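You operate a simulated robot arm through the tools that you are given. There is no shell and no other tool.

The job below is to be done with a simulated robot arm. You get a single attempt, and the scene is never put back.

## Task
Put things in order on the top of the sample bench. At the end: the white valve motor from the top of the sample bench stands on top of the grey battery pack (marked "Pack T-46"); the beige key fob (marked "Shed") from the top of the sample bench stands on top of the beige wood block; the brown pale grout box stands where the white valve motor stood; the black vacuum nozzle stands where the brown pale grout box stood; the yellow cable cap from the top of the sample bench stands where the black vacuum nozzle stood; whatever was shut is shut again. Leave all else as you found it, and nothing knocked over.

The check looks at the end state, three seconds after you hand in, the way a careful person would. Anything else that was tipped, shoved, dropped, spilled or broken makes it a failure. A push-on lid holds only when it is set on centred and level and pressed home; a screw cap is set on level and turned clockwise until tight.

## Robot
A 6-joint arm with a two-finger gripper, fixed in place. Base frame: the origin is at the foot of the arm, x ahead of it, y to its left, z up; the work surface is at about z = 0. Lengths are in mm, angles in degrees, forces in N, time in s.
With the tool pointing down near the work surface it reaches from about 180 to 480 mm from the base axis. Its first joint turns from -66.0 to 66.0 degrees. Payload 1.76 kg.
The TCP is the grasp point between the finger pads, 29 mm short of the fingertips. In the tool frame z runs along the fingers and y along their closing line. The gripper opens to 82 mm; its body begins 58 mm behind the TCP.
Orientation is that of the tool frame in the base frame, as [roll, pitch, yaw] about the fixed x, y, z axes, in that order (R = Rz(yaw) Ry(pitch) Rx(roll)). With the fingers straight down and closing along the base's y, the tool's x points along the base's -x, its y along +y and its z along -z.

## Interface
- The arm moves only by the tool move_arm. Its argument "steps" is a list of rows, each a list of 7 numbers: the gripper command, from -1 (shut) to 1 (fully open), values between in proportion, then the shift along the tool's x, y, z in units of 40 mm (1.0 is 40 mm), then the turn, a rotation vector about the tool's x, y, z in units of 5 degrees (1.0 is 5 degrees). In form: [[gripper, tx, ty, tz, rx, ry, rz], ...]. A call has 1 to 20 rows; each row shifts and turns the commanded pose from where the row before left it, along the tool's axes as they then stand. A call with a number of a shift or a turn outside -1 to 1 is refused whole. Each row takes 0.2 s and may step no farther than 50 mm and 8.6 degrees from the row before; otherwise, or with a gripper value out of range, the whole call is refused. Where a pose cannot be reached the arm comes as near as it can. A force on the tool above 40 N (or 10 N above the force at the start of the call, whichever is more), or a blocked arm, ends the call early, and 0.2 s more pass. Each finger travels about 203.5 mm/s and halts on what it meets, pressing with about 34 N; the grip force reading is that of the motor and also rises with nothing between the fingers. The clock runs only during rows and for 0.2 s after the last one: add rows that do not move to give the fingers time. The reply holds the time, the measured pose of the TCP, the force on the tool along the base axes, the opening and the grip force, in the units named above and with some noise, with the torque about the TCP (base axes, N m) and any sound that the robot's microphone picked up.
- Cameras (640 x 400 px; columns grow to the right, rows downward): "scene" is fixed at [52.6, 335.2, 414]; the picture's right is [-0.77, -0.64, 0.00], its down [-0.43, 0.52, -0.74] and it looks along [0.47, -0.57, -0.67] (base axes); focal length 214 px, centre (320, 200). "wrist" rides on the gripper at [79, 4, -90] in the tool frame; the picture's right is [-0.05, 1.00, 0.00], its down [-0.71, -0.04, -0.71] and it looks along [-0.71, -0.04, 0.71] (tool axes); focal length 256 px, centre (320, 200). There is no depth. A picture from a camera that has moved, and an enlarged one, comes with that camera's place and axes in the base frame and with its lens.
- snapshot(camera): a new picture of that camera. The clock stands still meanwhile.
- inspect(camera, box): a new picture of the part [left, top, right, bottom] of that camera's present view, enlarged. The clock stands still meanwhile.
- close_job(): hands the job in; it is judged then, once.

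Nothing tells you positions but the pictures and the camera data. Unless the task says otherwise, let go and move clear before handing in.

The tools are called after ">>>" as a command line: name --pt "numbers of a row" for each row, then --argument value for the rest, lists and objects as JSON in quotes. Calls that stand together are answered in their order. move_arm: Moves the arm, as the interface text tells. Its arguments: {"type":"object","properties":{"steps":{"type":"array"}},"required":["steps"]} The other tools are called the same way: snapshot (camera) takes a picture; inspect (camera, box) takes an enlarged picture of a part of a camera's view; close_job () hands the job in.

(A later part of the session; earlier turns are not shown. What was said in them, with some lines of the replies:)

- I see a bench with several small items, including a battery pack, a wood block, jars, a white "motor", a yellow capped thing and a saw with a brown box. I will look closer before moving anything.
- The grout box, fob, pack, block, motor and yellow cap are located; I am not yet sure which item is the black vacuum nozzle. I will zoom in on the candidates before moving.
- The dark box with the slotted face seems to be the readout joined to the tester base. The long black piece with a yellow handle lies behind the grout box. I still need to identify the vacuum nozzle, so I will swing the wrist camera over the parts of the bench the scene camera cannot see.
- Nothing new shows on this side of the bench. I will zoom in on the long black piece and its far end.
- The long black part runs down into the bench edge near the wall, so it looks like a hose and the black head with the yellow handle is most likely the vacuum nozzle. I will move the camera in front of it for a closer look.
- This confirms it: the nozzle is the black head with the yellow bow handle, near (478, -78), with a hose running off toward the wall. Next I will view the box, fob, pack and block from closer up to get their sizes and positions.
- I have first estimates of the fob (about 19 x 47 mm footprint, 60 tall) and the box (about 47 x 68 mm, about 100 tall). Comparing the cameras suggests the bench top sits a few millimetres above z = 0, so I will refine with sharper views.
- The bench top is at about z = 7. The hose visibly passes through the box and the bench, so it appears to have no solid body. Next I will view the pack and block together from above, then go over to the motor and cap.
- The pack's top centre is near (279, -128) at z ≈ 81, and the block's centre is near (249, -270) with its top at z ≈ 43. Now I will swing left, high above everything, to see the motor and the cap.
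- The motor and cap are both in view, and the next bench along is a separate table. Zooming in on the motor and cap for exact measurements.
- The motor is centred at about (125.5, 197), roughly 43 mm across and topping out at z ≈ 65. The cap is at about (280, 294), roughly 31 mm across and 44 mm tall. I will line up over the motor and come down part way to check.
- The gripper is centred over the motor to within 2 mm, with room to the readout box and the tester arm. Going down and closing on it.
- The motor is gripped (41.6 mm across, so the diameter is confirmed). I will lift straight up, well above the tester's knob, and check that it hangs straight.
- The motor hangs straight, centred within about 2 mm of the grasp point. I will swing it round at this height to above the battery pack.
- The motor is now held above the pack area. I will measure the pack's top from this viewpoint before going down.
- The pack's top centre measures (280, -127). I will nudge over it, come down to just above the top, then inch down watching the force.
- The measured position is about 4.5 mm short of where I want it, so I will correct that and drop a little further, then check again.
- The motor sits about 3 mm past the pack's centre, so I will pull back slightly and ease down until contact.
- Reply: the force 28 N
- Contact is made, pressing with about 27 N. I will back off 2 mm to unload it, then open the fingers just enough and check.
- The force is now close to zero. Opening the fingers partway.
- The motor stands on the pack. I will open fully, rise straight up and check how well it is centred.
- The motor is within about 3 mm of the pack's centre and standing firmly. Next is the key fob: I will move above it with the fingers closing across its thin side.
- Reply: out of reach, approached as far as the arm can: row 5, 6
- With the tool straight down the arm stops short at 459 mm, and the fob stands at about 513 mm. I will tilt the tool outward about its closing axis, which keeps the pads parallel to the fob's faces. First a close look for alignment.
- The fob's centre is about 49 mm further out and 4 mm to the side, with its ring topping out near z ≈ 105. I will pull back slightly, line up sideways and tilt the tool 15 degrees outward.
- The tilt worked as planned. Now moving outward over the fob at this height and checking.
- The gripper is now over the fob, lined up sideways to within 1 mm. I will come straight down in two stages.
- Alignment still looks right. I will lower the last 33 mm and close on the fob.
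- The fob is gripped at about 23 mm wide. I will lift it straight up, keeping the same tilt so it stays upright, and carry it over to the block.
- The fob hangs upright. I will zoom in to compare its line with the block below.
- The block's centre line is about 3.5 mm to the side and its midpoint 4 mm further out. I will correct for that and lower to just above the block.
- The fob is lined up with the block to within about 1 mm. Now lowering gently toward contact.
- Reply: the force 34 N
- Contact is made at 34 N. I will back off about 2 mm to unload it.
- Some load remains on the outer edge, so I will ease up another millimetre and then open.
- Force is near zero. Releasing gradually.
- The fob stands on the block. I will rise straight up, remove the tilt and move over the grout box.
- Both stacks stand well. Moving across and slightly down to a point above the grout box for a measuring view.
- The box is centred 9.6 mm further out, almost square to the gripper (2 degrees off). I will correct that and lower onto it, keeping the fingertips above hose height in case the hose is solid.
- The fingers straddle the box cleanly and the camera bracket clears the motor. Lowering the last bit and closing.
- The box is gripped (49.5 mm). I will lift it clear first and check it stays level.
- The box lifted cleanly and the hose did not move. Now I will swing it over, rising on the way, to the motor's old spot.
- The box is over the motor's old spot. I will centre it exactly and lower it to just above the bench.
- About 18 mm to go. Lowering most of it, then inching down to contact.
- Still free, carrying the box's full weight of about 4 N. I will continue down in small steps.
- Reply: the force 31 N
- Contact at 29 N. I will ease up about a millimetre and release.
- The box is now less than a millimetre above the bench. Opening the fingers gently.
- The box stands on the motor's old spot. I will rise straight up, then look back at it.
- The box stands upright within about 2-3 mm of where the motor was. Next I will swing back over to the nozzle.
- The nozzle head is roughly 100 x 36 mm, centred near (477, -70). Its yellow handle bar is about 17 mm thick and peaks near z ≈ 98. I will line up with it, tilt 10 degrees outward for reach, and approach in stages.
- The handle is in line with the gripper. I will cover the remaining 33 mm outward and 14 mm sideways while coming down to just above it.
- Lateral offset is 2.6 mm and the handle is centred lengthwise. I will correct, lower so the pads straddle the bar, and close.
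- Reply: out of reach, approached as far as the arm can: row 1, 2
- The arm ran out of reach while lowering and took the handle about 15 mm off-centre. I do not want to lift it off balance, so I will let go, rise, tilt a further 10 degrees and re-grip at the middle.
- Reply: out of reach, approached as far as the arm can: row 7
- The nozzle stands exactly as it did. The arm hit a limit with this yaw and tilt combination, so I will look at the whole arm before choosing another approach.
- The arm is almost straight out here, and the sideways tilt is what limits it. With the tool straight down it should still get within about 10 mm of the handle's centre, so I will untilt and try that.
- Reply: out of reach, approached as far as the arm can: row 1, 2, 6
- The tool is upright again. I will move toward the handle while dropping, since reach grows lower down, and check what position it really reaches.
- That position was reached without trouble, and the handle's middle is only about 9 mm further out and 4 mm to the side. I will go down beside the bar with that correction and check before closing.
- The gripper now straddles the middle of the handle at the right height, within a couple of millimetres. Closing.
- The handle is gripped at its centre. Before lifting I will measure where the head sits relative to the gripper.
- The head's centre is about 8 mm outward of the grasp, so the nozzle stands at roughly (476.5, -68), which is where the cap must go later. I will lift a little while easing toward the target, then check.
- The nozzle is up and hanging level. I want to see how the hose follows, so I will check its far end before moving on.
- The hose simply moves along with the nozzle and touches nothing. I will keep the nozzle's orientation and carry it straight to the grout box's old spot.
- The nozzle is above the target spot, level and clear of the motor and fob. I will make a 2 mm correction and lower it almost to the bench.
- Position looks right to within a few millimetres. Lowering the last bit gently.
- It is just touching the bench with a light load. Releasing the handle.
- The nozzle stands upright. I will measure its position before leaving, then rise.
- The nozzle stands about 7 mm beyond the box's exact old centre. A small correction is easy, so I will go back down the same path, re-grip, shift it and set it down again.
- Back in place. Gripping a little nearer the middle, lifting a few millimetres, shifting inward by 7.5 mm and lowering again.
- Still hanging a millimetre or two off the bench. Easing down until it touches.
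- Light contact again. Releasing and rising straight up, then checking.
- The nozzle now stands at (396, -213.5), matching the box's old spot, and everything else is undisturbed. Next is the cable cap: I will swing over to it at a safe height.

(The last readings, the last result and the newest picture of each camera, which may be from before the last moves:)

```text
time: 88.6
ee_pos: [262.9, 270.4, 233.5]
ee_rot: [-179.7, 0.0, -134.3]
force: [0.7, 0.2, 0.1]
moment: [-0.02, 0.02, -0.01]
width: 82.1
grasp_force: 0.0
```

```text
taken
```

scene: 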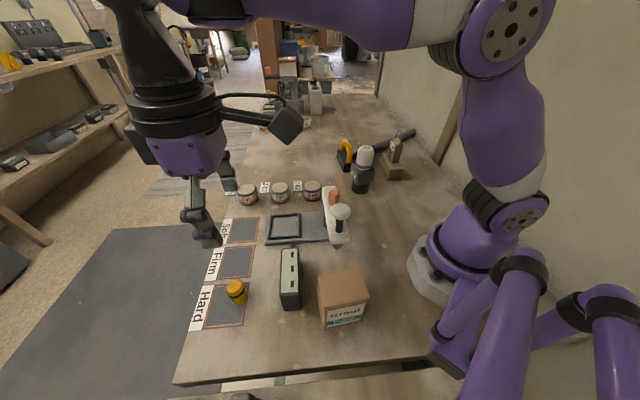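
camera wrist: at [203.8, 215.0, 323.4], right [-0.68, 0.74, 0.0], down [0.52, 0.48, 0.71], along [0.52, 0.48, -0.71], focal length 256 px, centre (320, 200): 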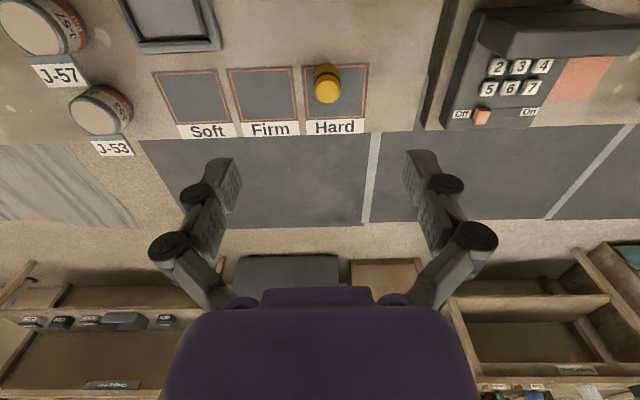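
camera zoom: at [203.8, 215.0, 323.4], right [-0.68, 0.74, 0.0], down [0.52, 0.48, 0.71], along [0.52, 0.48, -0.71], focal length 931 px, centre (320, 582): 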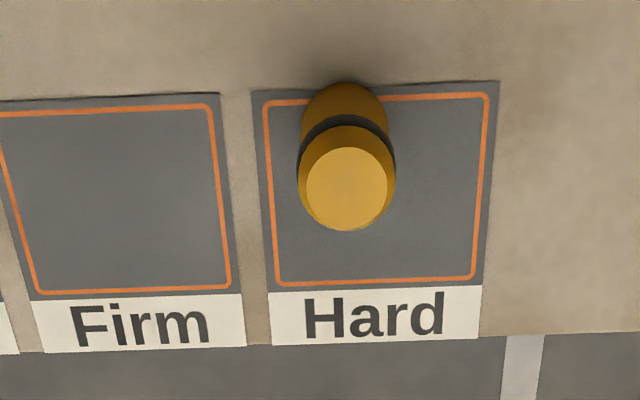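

The cap's centre is 32 mm further out and 6.5 mm to the side. The drop-off spot lies near the edge of reach, so I will pick the cap up with a 10 degree outward tilt and keep that tilt throughout.

>>> move_arm --pt "1 0 0.1625 0 0 -1 0" --pt "1 0 0 0 0 -1 0" --pt "1 -0.778 0 0.137 0 0 0" --pt "1 0.156 0 0.886 0 0 0" --pt "1 0.156 0 0.886 0 0 0" --pt "1 0.156 0 0.886 0 0 0" --pt "1 0.156 0 0.886 0 0 0" --pt "1 0 0 0 0 0 0" --pt "1 0 0 0 0 0 0"

>>> snapshot --camera "wrist"

>>> inspect --camera "wrist" --box '[250, 40, 390, 150]'

>>> inspect --camera "scene" --box '[160, 200, 340, 330]'

```text
time: 90.6
ee_pos: [318.0, 335.3, 115.4]
ee_rot: [-179.7, 10.1, -134.3]
force: [-1.1, -0.5, -0.3]
moment: [0.02, 0.02, 0.02]
width: 82.2
grasp_force: 0.0
out of reach, approached as far as the arm can: row 1, 2, 4, 5, 6, 7
```

```text
taken
camera wrist: at [247.7, 270.4, 189.3], right [-0.68, 0.74, 0.0], down [0.42, 0.39, 0.82], along [0.6, 0.56, -0.57], focal length 256 px, centre (320, 200)
```

wrist: 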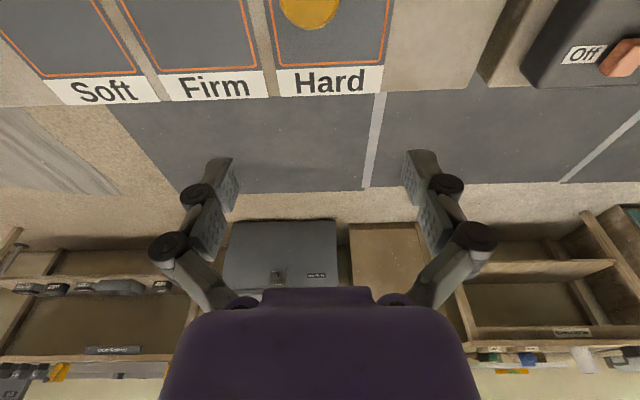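

```text
3.64 times, centred on (320, 95) of wrist
camera zoom: at [247.7, 270.4, 189.3], right [-0.68, 0.74, 0.0], down [0.42, 0.39, 0.82], along [0.6, 0.56, -0.57], focal length 931 px, centre (320, 582)
```

zoom: 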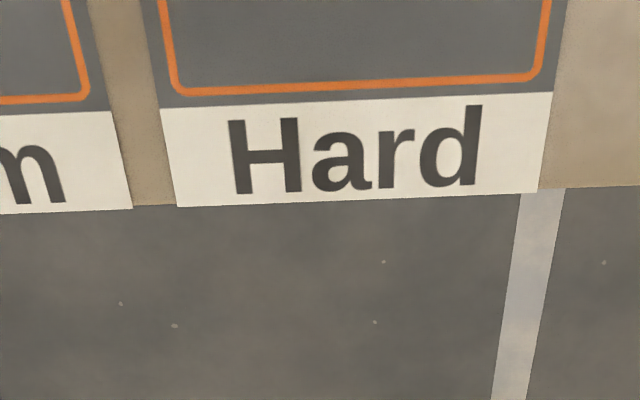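

```text
3.08 times, centred on (250, 265) of scene
camera zoom: at [52.6, 335.2, 414.0], right [-0.77, -0.64, 0.0], down [-0.43, 0.52, -0.74], along [0.47, -0.57, -0.67], focal length 660 px, centre (535, 0)
```

zoom: 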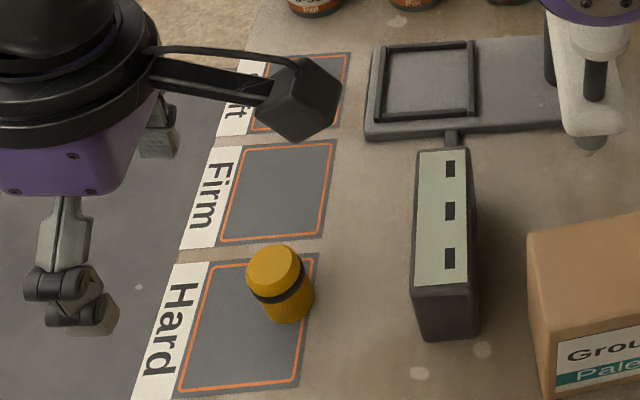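

The arm misbehaves with tilt in this region and drifted outward, but it touched nothing. With the tool straight down everything has been reachable, so I will untilt and pick up the cap vertically instead.

>>> move_arm --pt "1 0 0 0 0 1 0" --pt "1 0 0 0 0 1 0" --pt "1 0 0 0 0 0 0"

>>> snapshot --camera "scene"

```text
time: 91.4
ee_pos: [316.6, 336.0, 114.3]
ee_rot: [-179.7, 0.0, -134.3]
force: [-0.7, -0.5, 0.0]
moment: [-0.04, 0.02, 0.02]
width: 82.1
grasp_force: 0.2
```

```text
taken
```

scene: 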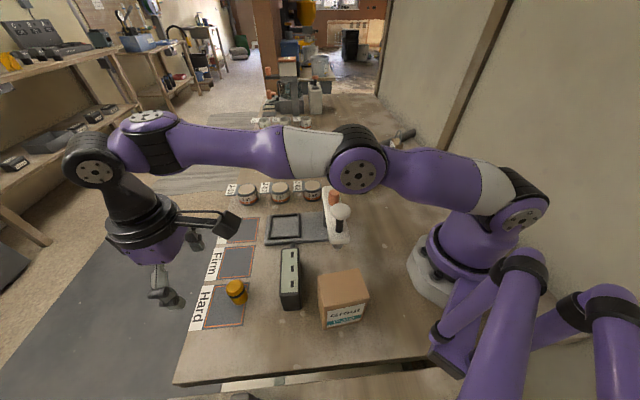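

The tool is upright again and nothing is disturbed. Moving back inward over the cap at this height.

>>> move_arm --pt "1 0.75 -0.017 0 0 0 0" --pt "1 0.75 -0.017 0 0 0 0" --pt "1 0 0 0 0 0 0" --pt "1 0 0 0 0 0 0"

>>> snapshot --camera "wrist"

>>> inspect --camera "wrist" --box '[250, 60, 390, 170]'

```text
time: 92.4
ee_pos: [291.1, 307.5, 122.6]
ee_rot: [-179.8, -0.1, -134.3]
force: [0.1, 0.5, -0.4]
moment: [0.02, 0.0, 0.0]
width: 82.4
grasp_force: 0.0
out of reach, approached as far as the arm can: row 2
```

```text
taken
camera wrist: at [230.2, 252.5, 212.6], right [-0.68, 0.74, 0.0], down [0.52, 0.48, 0.71], along [0.52, 0.48, -0.71], focal length 256 px, centre (320, 200)
```

wrist: 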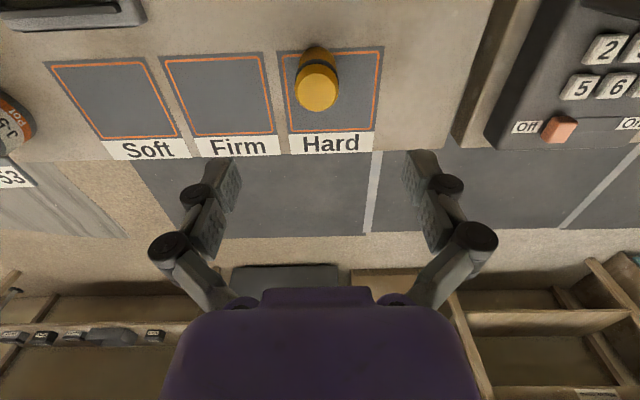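

```text
3.64 times, centred on (320, 115) of wrist
camera zoom: at [230.2, 252.5, 212.6], right [-0.68, 0.74, 0.0], down [0.52, 0.48, 0.71], along [0.52, 0.48, -0.71], focal length 931 px, centre (320, 509)
```

zoom: 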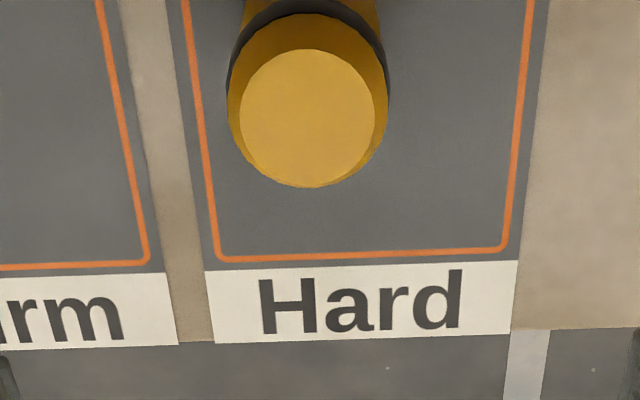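

The arm refuses to fold inward, which suggests the elbow has flipped through its straight position. I will check the arm's shape before going further.

>>> snapshot --camera "scene"

```text
taken
```

scene: 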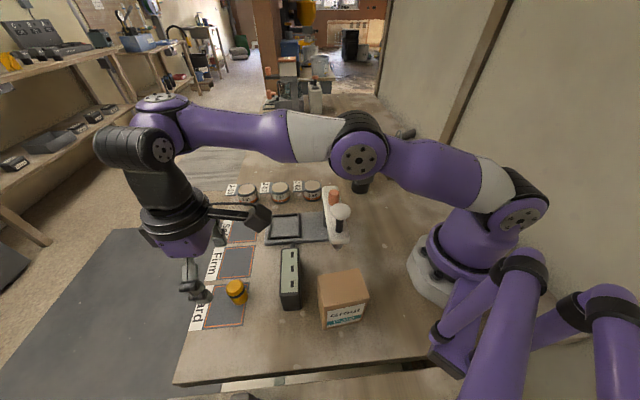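

The arm is nearly straight now. I will try raising the hand to bend the elbow again, in small trial steps.

>>> move_arm --pt "1 0 0 -0.5 0 0 0" --pt "1 0 0 -0.5 0 0 0" --pt "1 0 0 0 0 0 0"

```text
time: 93.2
ee_pos: [289.3, 307.0, 163.8]
ee_rot: [-179.7, 0.0, -134.3]
force: [-0.9, 0.9, 0.2]
moment: [0.01, 0.0, 0.01]
width: 82.3
grasp_force: 0.1
```

>>> move_arm --pt "1 0.3 0 -0.4 0 0 0" --pt "1 0.4 0 -0.4 0 0 0" --pt "1 0.4 0 -0.4 0 0 0" --pt "1 0 0 0 0 0 0"

>>> snapshot --camera "scene"

```text
time: 94.2
ee_pos: [257.5, 276.8, 211.6]
ee_rot: [-179.8, 0.0, -134.3]
force: [0.3, -0.2, -0.7]
moment: [0.0, 0.01, 0.0]
width: 82.3
grasp_force: 0.1
```

```text
taken
```

scene: 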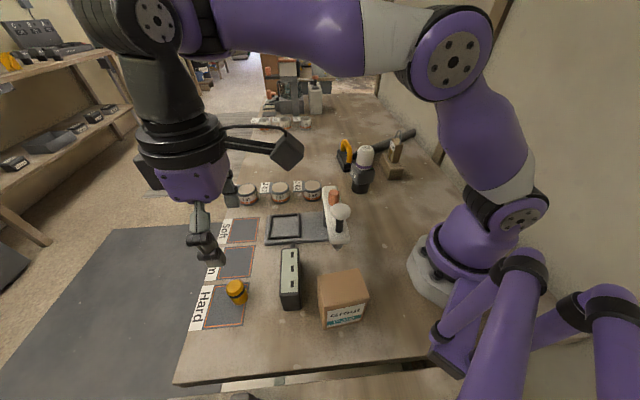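

It recovered into its normal shape with the elbow up. From here I will try coming straight down, still short of the cap, to see whether the arm follows cleanly.

>>> move_arm --pt "1 0 0 0.6 0 0 0" --pt "1 0 0 0.6 0 0 0" --pt "1 0 0 0.6 0 0 0" --pt "1 0 0 0 0 0 0"

>>> snapshot --camera "wrist"

```text
time: 95.2
ee_pos: [277.1, 294.8, 156.5]
ee_rot: [-179.8, -0.1, -134.3]
force: [0.5, 0.0, -0.1]
moment: [-0.02, 0.03, -0.01]
width: 81.9
grasp_force: 0.1
out of reach, approached as far as the arm can: row 1, 2, 3
```

```text
taken
camera wrist: at [217.8, 240.8, 246.8], right [-0.68, 0.74, 0.0], down [0.52, 0.48, 0.7], along [0.52, 0.47, -0.71], focal length 256 px, centre (320, 200)
```

wrist: 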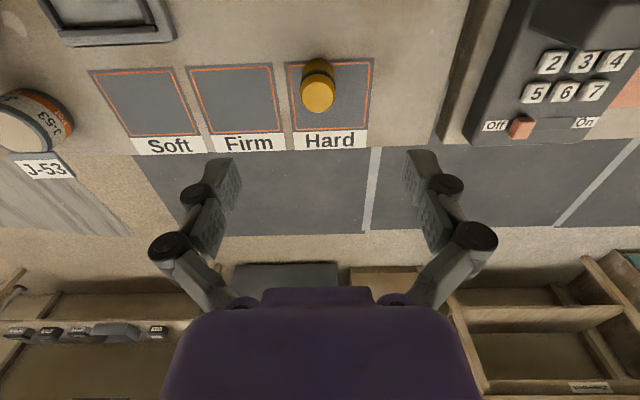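

The arm seems unable to bend its elbow further than now, probably a joint state left over from the tilted moves. I will test whether it can fold at a greater height.

>>> move_arm --pt "1 0.33 0 -0.75 0 0 0" --pt "1 0.33 0 -0.75 0 0 0" --pt "1 0.4 0 -0.3 0 0 0" --pt "1 0.5 0 0 0 0 0" --pt "1 0.5 0 0 0 0 0" --pt "1 0 0 0 0 0 0"

>>> snapshot --camera "scene"

```text
time: 96.6
ee_pos: [222.5, 239.0, 236.5]
ee_rot: [-179.8, -0.2, -134.4]
force: [-0.2, 0.3, -0.2]
moment: [0.01, -0.03, 0.02]
width: 82.0
grasp_force: 0.1
out of reach, approached as far as the arm can: row 5
```

```text
taken
```

scene: 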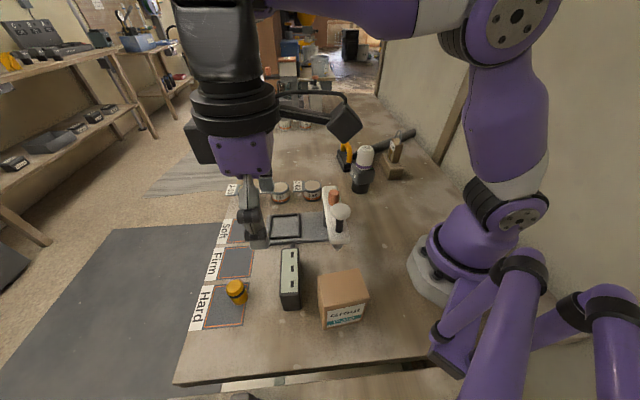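

It folds further when higher, so the limit depends on the arm's state. I will test going back to a pose that worked earlier, high above the grout box, to learn whether the joint state has changed.

>>> move_arm --pt "1 0.3 0 -0.6 0 0 0" --pt "1 0.6 0 -0.3 0 0 0" --pt "1 0.6 0 0 0 0 0" --pt "1 0.6 0 0 0 0 0" --pt "1 0 0 0 0 0 0"

>>> snapshot --camera "scene"

```text
time: 97.8
ee_pos: [164.6, 184.2, 267.9]
ee_rot: [-179.8, -0.1, -134.3]
force: [1.0, -0.4, -0.1]
moment: [0.0, -0.04, -0.02]
width: 82.1
grasp_force: 0.0
out of reach, approached as far as the arm can: row 1
```

```text
taken
```

scene: 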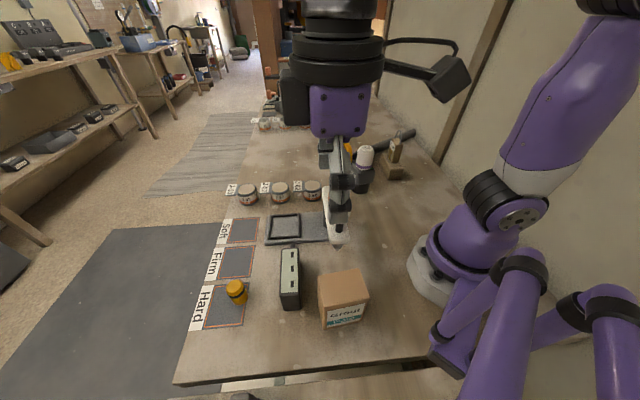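

It folds fine up here. I will swing to the free area in front of the arm and test lowering there, well away from everything, to see whether it can bend normally.

>>> move_arm --pt "1 0.252 -0.472 0 0 0 1" --pt "1 0.209 -0.493 0 0 0 1" --pt "1 0.166 -0.509 0 0 0 1" --pt "1 0.121 -0.522 0 0 0 1" --pt "1 0.075 -0.53 0 0 0 1" --pt "1 0.028 -0.535 0 0 0 1" --pt "1 -0.019 -0.535 0 0 0 1" --pt "1 -0.065 -0.532 0 0 0 1" --pt "1 -0.111 -0.524 0 0 0 1" --pt "1 -0.156 -0.512 0 0 0 1" --pt "1 0 0 0 0 0 0"

>>> snapshot --camera "wrist"

>>> snapshot --camera "scene"

```text
time: 100.2
ee_pos: [228.4, -21.8, 271.1]
ee_rot: [-179.9, 0.2, 175.6]
force: [-0.3, 0.4, 0.1]
moment: [-0.01, -0.01, 0.03]
width: 82.2
grasp_force: 0.3
```

```text
taken
camera wrist: at [148.5, -13.6, 360.2], right [0.13, 0.99, 0.0], down [0.7, -0.09, 0.71], along [0.7, -0.09, -0.7], focal length 256 px, centre (320, 200)
```

wrist: 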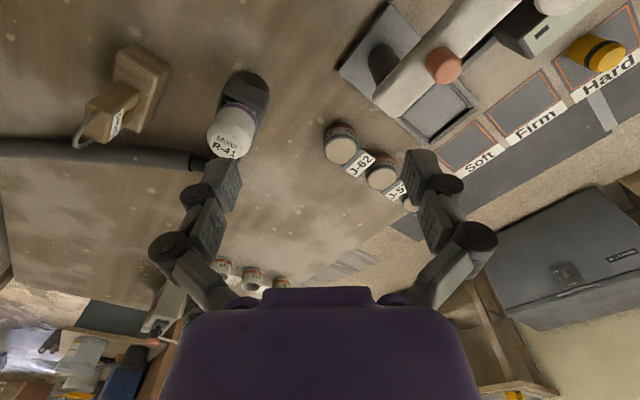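

```text
taken
```

scene: 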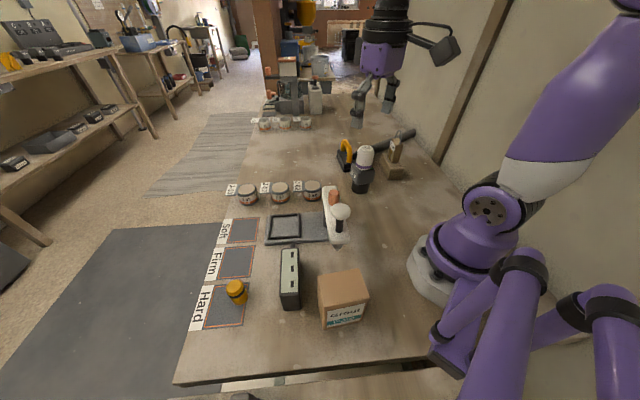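

Nothing has been disturbed. I will shift to a clear patch at about (212, -60), narrow the fingers for clearance and test lowering.

>>> move_arm --pt "-0.3 0.35 -0.95 0 0 0 0" --pt "-0.3 0 0 0.9 0 0 0" --pt "-0.3 0 0 0.9 0 0 0" --pt "-0.3 0 0 0.9 0 0 0" --pt "-0.3 0 0 0.9 0 0 0" --pt "-0.3 0 0 0 0 0 0"

```text
time: 101.6
ee_pos: [213.1, -60.8, 123.9]
ee_rot: [-179.8, 0.2, 175.8]
force: [-0.1, 0.1, -0.6]
moment: [0.01, -0.01, 0.02]
width: 28.8
grasp_force: 0.0
out of reach, approached as far as the arm can: row 2
```

It lowered properly this time, so the arm is back in its normal joint state. I will lift, swing to just short of the cap with the tool straight down, and test lowering there.

>>> move_arm --pt "-0.3 0 0 -0.95 0 0 0" --pt "0.3 0 0 -0.95 0 0 0" --pt "1 0 0 -0.9 0 0 0" --pt "1 -0.388 0.636 0 0 0 -1" --pt "1 -0.442 0.6 0 0 0 -1" --pt "1 -0.493 0.559 0 0 0 -1" --pt "1 -0.54 0.514 0 0 0 -1" --pt "1 -0.583 0.465 0 0 0 -1" --pt "1 -0.093 0.86 0 0 0 -1" --pt "1 -0.168 0.849 0 0 0 -1" --pt "1 -0.241 0.831 0 0 0 -1" --pt "1 -0.313 0.807 0 0 0 -1" --pt "1 -0.382 0.776 0 0 0 -1" --pt "1 -0.448 0.74 0 0 0 0" --pt "1 0 0 0 0 0 0"

>>> move_arm --pt "1 0 0 0.6 0 0 0" --pt "1 0 0 0.6 0 0 0" --pt "1 0 0 0 0 0 0"

```text
time: 104.8
ee_pos: [247.4, 263.4, 237.5]
ee_rot: [-179.8, 0.1, -134.4]
force: [0.8, 0.5, -0.2]
moment: [-0.01, -0.02, 0.04]
width: 82.2
grasp_force: 0.0
```

```text
time: 105.6
ee_pos: [248.2, 263.3, 190.3]
ee_rot: [-179.9, 0.0, -134.3]
force: [-0.6, -0.9, -0.5]
moment: [0.02, 0.0, 0.0]
width: 81.7
grasp_force: 0.2
```

The arm behaves normally again. Moving over the cap and down to just above it.

>>> move_arm --pt "1 -0.5 0.005 0 0 0 0" --pt "1 -0.48 0.005 0 0 0 0" --pt "1 0 0 0.9 0 0 0" --pt "1 0 0 0.9 0 0 0" --pt "1 0 0 0 0 0 0"

>>> snapshot --camera "wrist"

>>> inspect --camera "wrist" --box '[250, 60, 390, 170]'

```text
time: 106.8
ee_pos: [276.1, 291.5, 115.9]
ee_rot: [-179.8, -0.1, -134.4]
force: [0.2, 0.6, -0.6]
moment: [-0.01, 0.02, 0.01]
width: 81.9
grasp_force: 0.0
```

```text
taken
camera wrist: at [216.0, 237.1, 205.7], right [-0.68, 0.74, 0.0], down [0.52, 0.48, 0.71], along [0.52, 0.48, -0.71], focal length 256 px, centre (320, 200)
```

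wrist: 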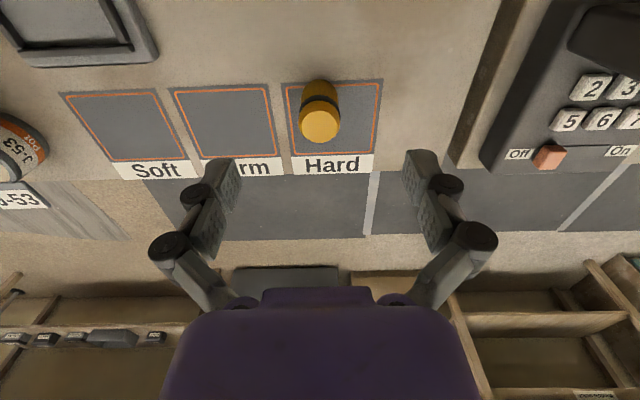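

```text
3.64 times, centred on (320, 115) of wrist
camera zoom: at [216.0, 237.1, 205.7], right [-0.68, 0.74, 0.0], down [0.52, 0.48, 0.71], along [0.52, 0.48, -0.71], focal length 931 px, centre (320, 509)
```

zoom: 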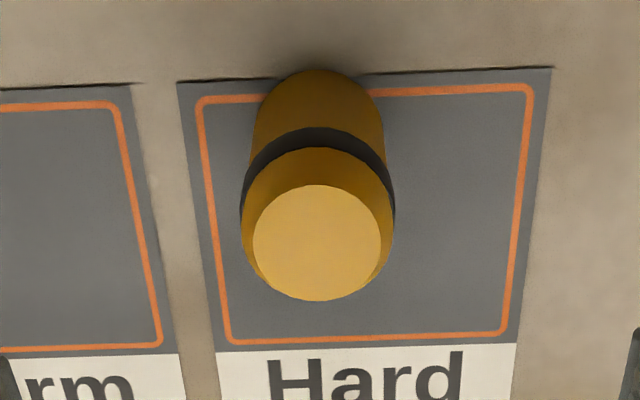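

The cap is 7 mm outward of the gripper centre. I will leave it about 4 mm outward to help with reach at the far spot, then lower and grip it.

>>> move_arm --pt "1 -0.075 -0.01 0.5 0 0 0" --pt "1 0 0 0.7 0 0 0" --pt "1 0 0 0.65 0 0 0" --pt "1 0 0 0 0 0 0" --pt "0.2 0 0 0 0 0 0" --pt "-0.3 0 0 0 0 0 0" --pt "-1 0 0 0 0 0 0" --pt "-1 0 0 0 0 0 0" --pt "-1 0 0 0 0 0 0"

>>> snapshot --camera "wrist"

>>> inspect --camera "scene" --box '[170, 220, 330, 330]'

```text
time: 108.8
ee_pos: [279.2, 292.6, 43.7]
ee_rot: [-179.7, -0.1, -134.2]
force: [0.9, -0.3, 0.9]
moment: [-0.05, -0.06, 0.0]
width: 26.8
grasp_force: 33.5
```

```text
taken
camera wrist: at [219.4, 237.6, 132.2], right [-0.68, 0.74, 0.0], down [0.52, 0.48, 0.71], along [0.52, 0.48, -0.71], focal length 256 px, centre (320, 200)
```

wrist: 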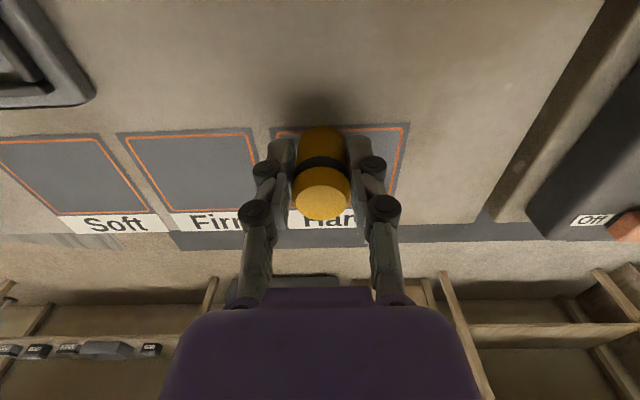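

```text
3.64 times, centred on (250, 275) of scene
camera zoom: at [52.6, 335.2, 414.0], right [-0.77, -0.64, 0.0], down [-0.43, 0.52, -0.74], along [0.47, -0.57, -0.67], focal length 780 px, centre (574, -73)
```

zoom: 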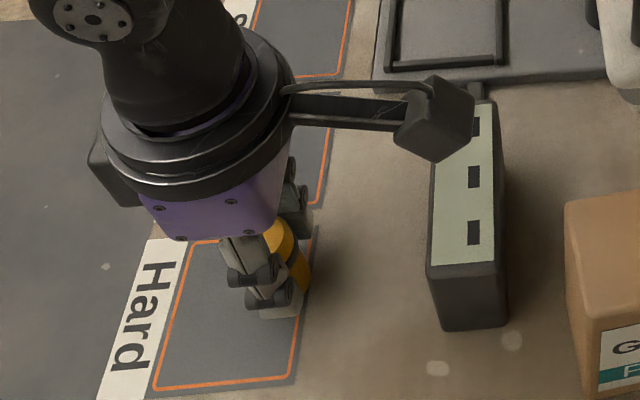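

The cap is gripped around its lower body (26.8 mm). I will lift it straight up and swing it round to short of the nozzle's old spot.

>>> move_arm --pt "-1 0 0 -0.3 0 0 0" --pt "-1 0 0 -0.95 0 0 0" --pt "-1 0 0 -0.95 0 0 0" --pt "-1 0 0 -0.95 0 0 0" --pt "-1 0 0 -0.55 0 0 0" --pt "-1 0 0 0 0 0 0"

>>> snapshot --camera "wrist"

```text
time: 110.2
ee_pos: [277.4, 293.0, 191.9]
ee_rot: [-179.8, 0.0, -134.3]
force: [0.2, 0.4, 0.0]
moment: [0.03, 0.0, 0.01]
width: 26.3
grasp_force: 33.9
```

```text
taken
camera wrist: at [218.9, 238.9, 281.3], right [-0.68, 0.74, 0.0], down [0.52, 0.48, 0.71], along [0.52, 0.48, -0.71], focal length 256 px, centre (320, 200)
```

wrist: 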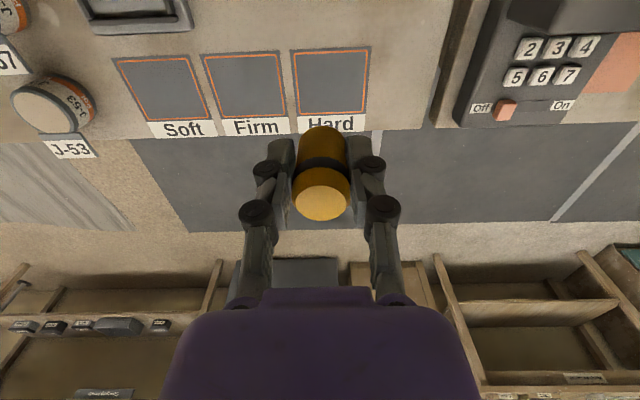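

The cap came up cleanly and the "Hard" mat stayed in place. Now swinging it across.

>>> move_arm --pt "-1 0.237 -0.849 0 0 0 0.985" --pt "-1 0.163 -0.866 0 0 0 0.985" --pt "-1 0.087 -0.877 0 0 0 0.985" --pt "-1 0.012 -0.882 0 0 0 0.985" --pt "-1 -0.063 -0.879 0 0 0 0.985" --pt "-1 -0.14 -0.87 0 0 0 0.985" --pt "-1 0.107 -0.859 0 0 0 0.985" --pt "-1 0.034 -0.865 0 0 0 0.985" --pt "-1 -0.04 -0.865 0 0 0 0.985" --pt "-1 -0.116 -0.858 0 0 0 0.985" --pt "-1 -0.188 -0.845 0 0 0 0.985" --pt "-1 0 0 0 0 0 0"

>>> snapshot --camera "wrist"

>>> snapshot --camera "scene"

```text
time: 112.8
ee_pos: [411.8, -61.1, 193.3]
ee_rot: [-179.8, 0.2, 171.6]
force: [-0.1, -0.3, 0.2]
moment: [0.02, -0.03, 0.01]
width: 26.4
grasp_force: 33.9
```

```text
taken
camera wrist: at [333.2, -46.0, 282.8], right [0.2, 0.98, 0.0], down [0.69, -0.14, 0.71], along [0.69, -0.14, -0.7], focal length 256 px, centre (320, 200)
```

wrist: 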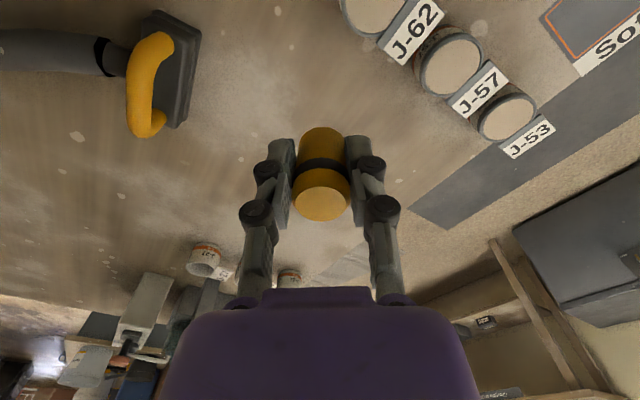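

```text
taken
```

scene: 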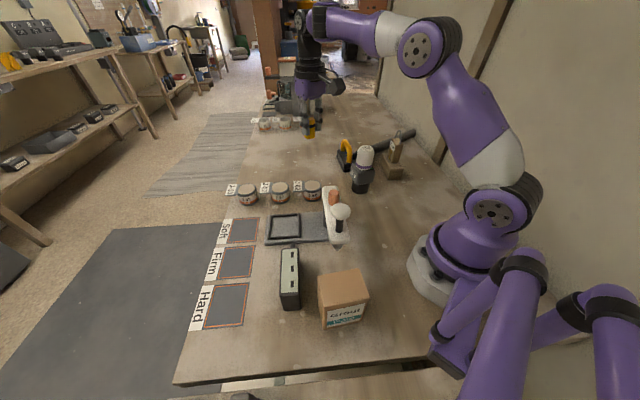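

The cap is in front of its target, with the nozzle and pots well clear. I will move outward and down in stages.

>>> move_arm --pt "-1 -0.32 -0.003 0.69 0 0 0" --pt "-1 -0.32 -0.003 0.69 0 0 0" --pt "-1 -0.32 -0.003 0.69 0 0 0" --pt "-1 -0.2525 0 0.5 0 0 0" --pt "-1 -0.2525 0 0.5 0 0 0" --pt "-1 0 0 0 0 0 0" --pt "-1 0 0 0 0 0 0"

>>> snapshot --camera "wrist"

>>> inspect --camera "scene" --box '[265, 100, 385, 190]'

```text
time: 114.4
ee_pos: [470.3, -69.8, 70.4]
ee_rot: [-179.9, 0.3, 171.6]
force: [-0.2, -0.1, -0.4]
moment: [0.0, 0.01, -0.04]
width: 26.0
grasp_force: 34.1
```

```text
taken
camera wrist: at [391.2, -55.1, 159.0], right [0.2, 0.98, 0.0], down [0.69, -0.14, 0.71], along [0.7, -0.14, -0.7], focal length 256 px, centre (320, 200)
```

wrist: 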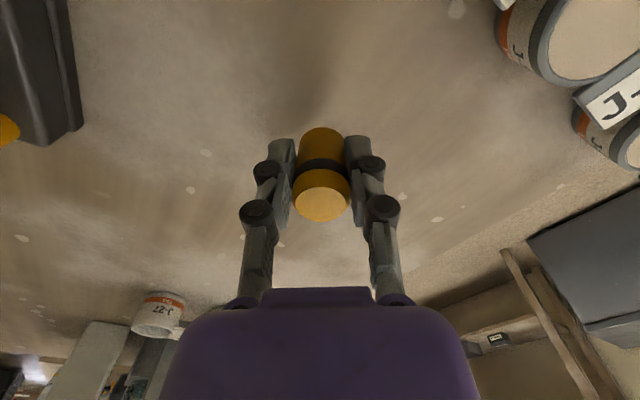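

```text
4.44 times, centred on (325, 145) of scene
camera zoom: at [52.6, 335.2, 414.0], right [-0.77, -0.64, 0.0], down [-0.43, 0.52, -0.74], along [0.47, -0.57, -0.67], focal length 953 px, centre (298, 444)
```

zoom: 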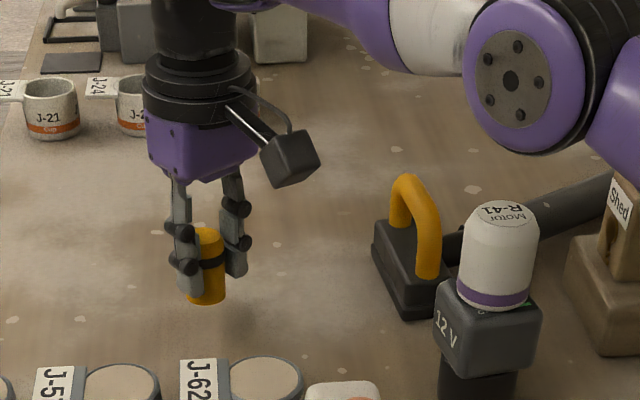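

Reached without difficulty. Going the last few millimetres outward and down to just above the bench.

>>> move_arm --pt "-1 -0.1 0 0.25 0 0 0" --pt "-1 -0.1 0 0.25 0 0 0" --pt "-1 0 0 0 0 0 0" --pt "-1 0 0 0 0 0 0"

>>> inspect --camera "scene" --box '[275, 110, 365, 180]'

```text
time: 115.4
ee_pos: [475.7, -70.4, 49.9]
ee_rot: [-180.0, 0.2, 171.7]
force: [1.1, -0.6, -0.8]
moment: [0.02, 0.02, 0.03]
width: 26.2
grasp_force: 34.4
```

```text
5.71 times, centred on (320, 145) of scene
camera zoom: at [52.6, 335.2, 414.0], right [-0.77, -0.64, 0.0], down [-0.43, 0.52, -0.74], along [0.47, -0.57, -0.67], focal length 1226 px, centre (320, 514)
```

zoom: 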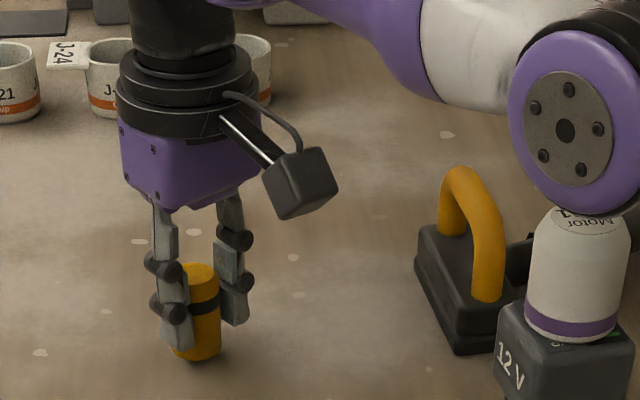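

The cap is about 7 mm above the bench and the elbow is well above the motor in height. Lowering gently to contact.

>>> move_arm --pt "-1 -0.03 0 0.1 0 0 0" --pt "-1 0 0 0.03 0 0 0" --pt "-1 0 0 0 0 0 0"

```text
time: 116.2
ee_pos: [476.0, -69.8, 45.4]
ee_rot: [-180.0, 0.3, 171.6]
force: [0.2, -0.2, -0.6]
moment: [0.01, -0.04, 0.03]
width: 25.9
grasp_force: 34.1
out of reach, approached as far as the arm can: row 1
```

At the limit of reach, the cap's centre is now at about (479, -70), within 3 mm of the target. Continuing down.

>>> move_arm --pt "-1 0 0 0.04 0 0 0" --pt "-1 0 0 0 0 0 0"

```text
time: 116.8
ee_pos: [476.9, -70.0, 45.6]
ee_rot: [-179.9, 0.3, 171.5]
force: [-0.2, -0.9, -0.6]
moment: [0.02, -0.02, -0.05]
width: 26.1
grasp_force: 34.7
```

>>> move_arm --pt "-1 0.02 0 0.05 0 0 0" --pt "-1 0 0 0 0 0 0"

```text
time: 117.4
ee_pos: [476.2, -69.8, 43.5]
ee_rot: [-179.9, 0.3, 171.6]
force: [-1.1, 2.8, 11.6]
moment: [-0.04, 0.02, 0.02]
width: 26.0
grasp_force: 33.9
```

Contact at about 12 N. Easing off slightly and releasing.

>>> move_arm --pt "-1 0 0 -0.015 0 0 0" --pt "-1 0 0 0 0 0 0"

>>> move_arm --pt "-0.25 0 0 0 0 0 0" --pt "0.1 0 0 0 0 0 0" --pt "0.6 0 0 0 0 0 0" --pt "1 0 0 0 0 0 0"

>>> snapshot --camera "wrist"

>>> inspect --camera "scene" --box '[275, 110, 365, 180]'

```text
time: 118.0
ee_pos: [476.8, -69.8, 42.7]
ee_rot: [-179.9, 0.3, 171.5]
force: [2.1, -2.3, 4.9]
moment: [-0.14, -0.13, 0.0]
width: 26.1
grasp_force: 34.0
```

```text
time: 119.0
ee_pos: [475.4, -68.5, 41.7]
ee_rot: [-179.9, 0.2, 171.6]
force: [0.4, -0.5, -0.1]
moment: [-0.03, -0.01, -0.05]
width: 81.7
grasp_force: 0.0
```

```text
taken
camera wrist: at [396.7, -54.4, 131.8], right [0.2, 0.98, 0.0], down [0.69, -0.14, 0.71], along [0.7, -0.14, -0.7], focal length 256 px, centre (320, 200)
```

wrist: 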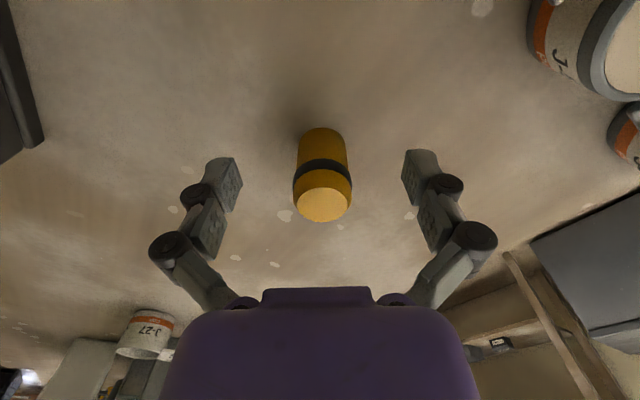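

```text
5.71 times, centred on (320, 145) of scene
camera zoom: at [52.6, 335.2, 414.0], right [-0.77, -0.64, 0.0], down [-0.43, 0.52, -0.74], along [0.47, -0.57, -0.67], focal length 1226 px, centre (320, 514)
```

zoom: 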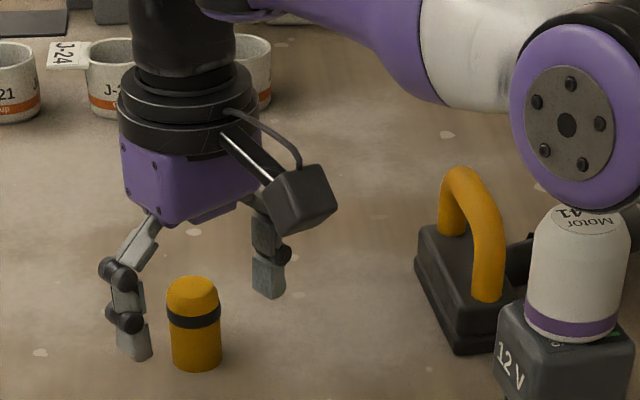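

The cap stands upright on the nozzle's old spot. I will retreat upward and slightly inward, with the open fingers passing either side of it.

>>> move_arm --pt "1 0.1 0 -0.4 0 0 0" --pt "1 0.15 0 -0.6 0 0 0" --pt "1 0.25 0 -0.8 0 0 0" --pt "1 0.4 0 -0.8 0 0 0" --pt "1 0.5 0 -0.8 0 0 0" --pt "1 0.5 0 -0.5 0 0 0" --pt "1 0 0 0 0 0 0"

>>> snapshot --camera "wrist"

>>> inspect --camera "wrist" --box '[250, 50, 390, 160]'

>>> snapshot --camera "scene"

```text
time: 120.6
ee_pos: [400.2, -57.3, 199.0]
ee_rot: [-179.9, 0.3, 171.6]
force: [-0.3, 0.0, -0.2]
moment: [-0.01, -0.02, 0.02]
width: 81.9
grasp_force: 0.1
```

```text
taken
camera wrist: at [321.1, -41.5, 288.0], right [0.2, 0.98, 0.0], down [0.69, -0.14, 0.71], along [0.7, -0.14, -0.7], focal length 256 px, centre (320, 200)
```

wrist: 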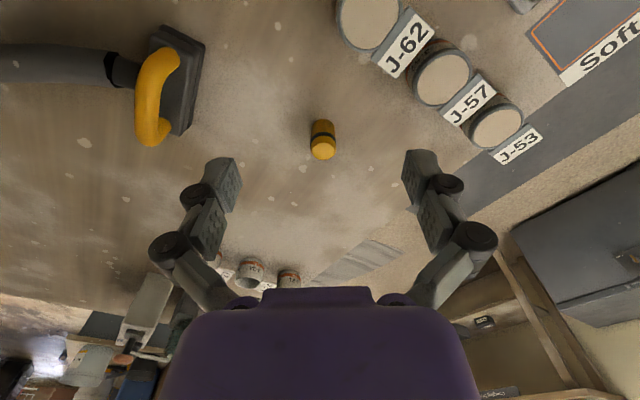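

```text
3.64 times, centred on (320, 105) of wrist
camera zoom: at [321.1, -41.5, 288.0], right [0.2, 0.98, 0.0], down [0.69, -0.14, 0.71], along [0.7, -0.14, -0.7], focal length 931 px, centre (320, 546)
```

zoom: 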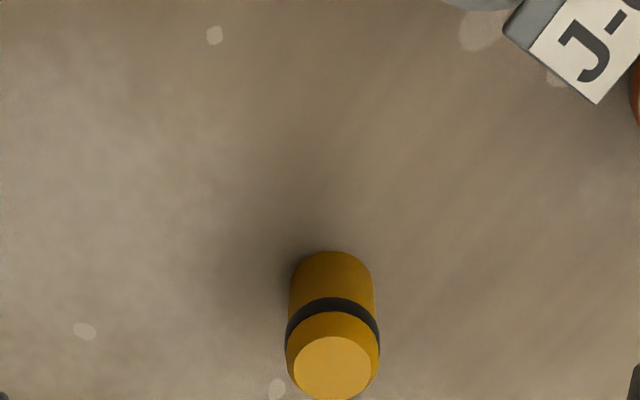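

```text
taken
```

scene: 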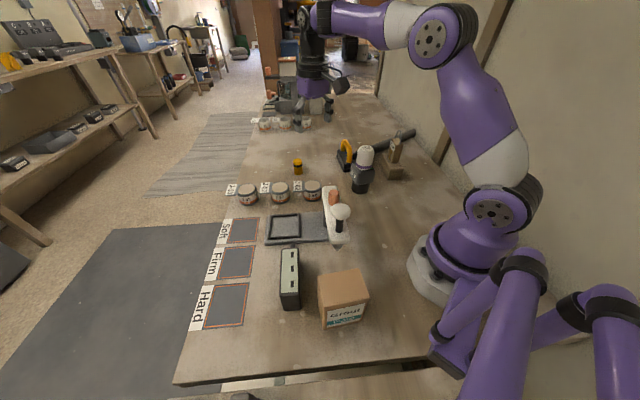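

The cap is at about (478, -68), within 5 mm of the nozzle's old centre. I will move the arm up and clear, then do a last check of everything.

>>> move_arm --pt "1 0.5 0 -0.6 0 0 0" --pt "1 0.6 0 -0.6 0 0 0" --pt "1 0.8 0 -0.4 0 0 0" --pt "1 0.8 0 0 0 0 0" --pt "1 0 0 0 0 0 0"

>>> inspect --camera "scene" --box '[220, 100, 420, 225]'

>>> inspect --camera "scene" --box '[180, 220, 380, 345]'

>>> snapshot --camera "wrist"

```text
time: 121.8
ee_pos: [292.5, -43.7, 259.6]
ee_rot: [-179.9, 0.2, 171.6]
force: [0.1, 0.2, 0.0]
moment: [0.02, -0.01, -0.01]
width: 81.9
grasp_force: 0.0
```

```text
3.20 times, centred on (320, 162) of scene
camera zoom: at [52.6, 335.2, 414.0], right [-0.77, -0.64, 0.0], down [-0.43, 0.52, -0.74], along [0.47, -0.57, -0.67], focal length 686 px, centre (320, 320)
```

zoom: 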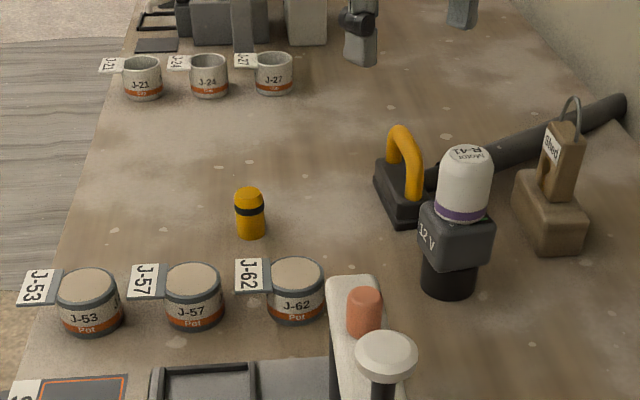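

```text
3.20 times, centred on (280, 282) of scene
camera zoom: at [52.6, 335.2, 414.0], right [-0.77, -0.64, 0.0], down [-0.43, 0.52, -0.74], along [0.47, -0.57, -0.67], focal length 686 px, centre (448, -64)
```

zoom: 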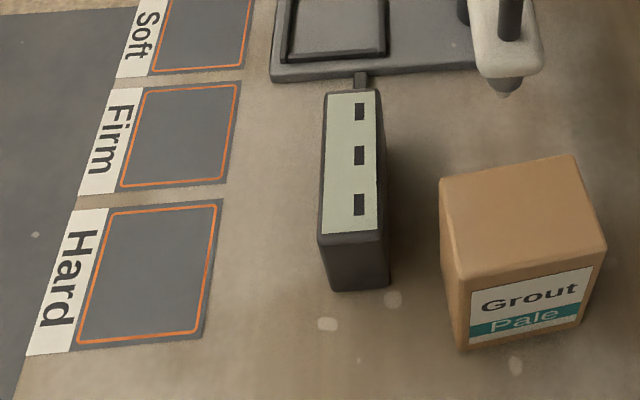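

```text
taken
camera wrist: at [212.7, -28.0, 350.4], right [0.2, 0.98, 0.0], down [0.69, -0.14, 0.71], along [0.7, -0.14, -0.7], focal length 256 px, centre (320, 200)
```

wrist: 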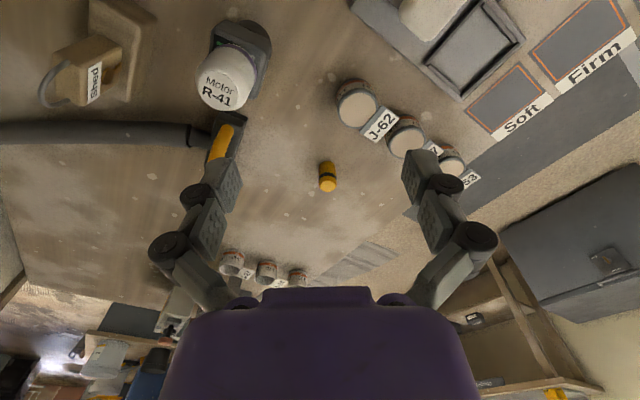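

Everything is in its place. The motor stands on Pack T-46 and the "Shed" fob on the wood block. The grout box is on the motor's old spot, the nozzle on the box's, and the cap on the nozzle's. I opened nothing. The pots, cups, tester and mats look as I found them, and the arm is clear with its gripper empty, so I am handing in.

>>> close_job

```text
The job is handed in.
```

The bench job is done and handed in, with every item standing where the task asked. The last camera check showed nothing tipped or knocked over.

| Item | Where it stands now | Centring |
|---|---|---|
| White valve motor | On top of Pack T-46 | about 3 mm off centre |
| Beige "Shed" key fob | On top of the beige wood block | about 1 mm sideways |
| Brown pale grout box | Where the motor stood | within about 3 mm |
| Black vacuum nozzle | Where the grout box stood | within about 1 mm |
| Yellow cable cap | Where the nozzle stood | within about 5 mm |

- **Accuracy:** these figures come from the camera pictures, so each could be off by a few millimetres. The cap is the least certain, because that spot is at the very edge of the arm's reach.
- **Nozzle:** I set it down twice. The first time it was about 7 mm off, so I gripped it again and moved it. Its hose moved along with it and disturbed nothing.
- **Left as found:** I opened nothing, so nothing needed shutting again. The pots, cups, tester and mats looked unchanged.
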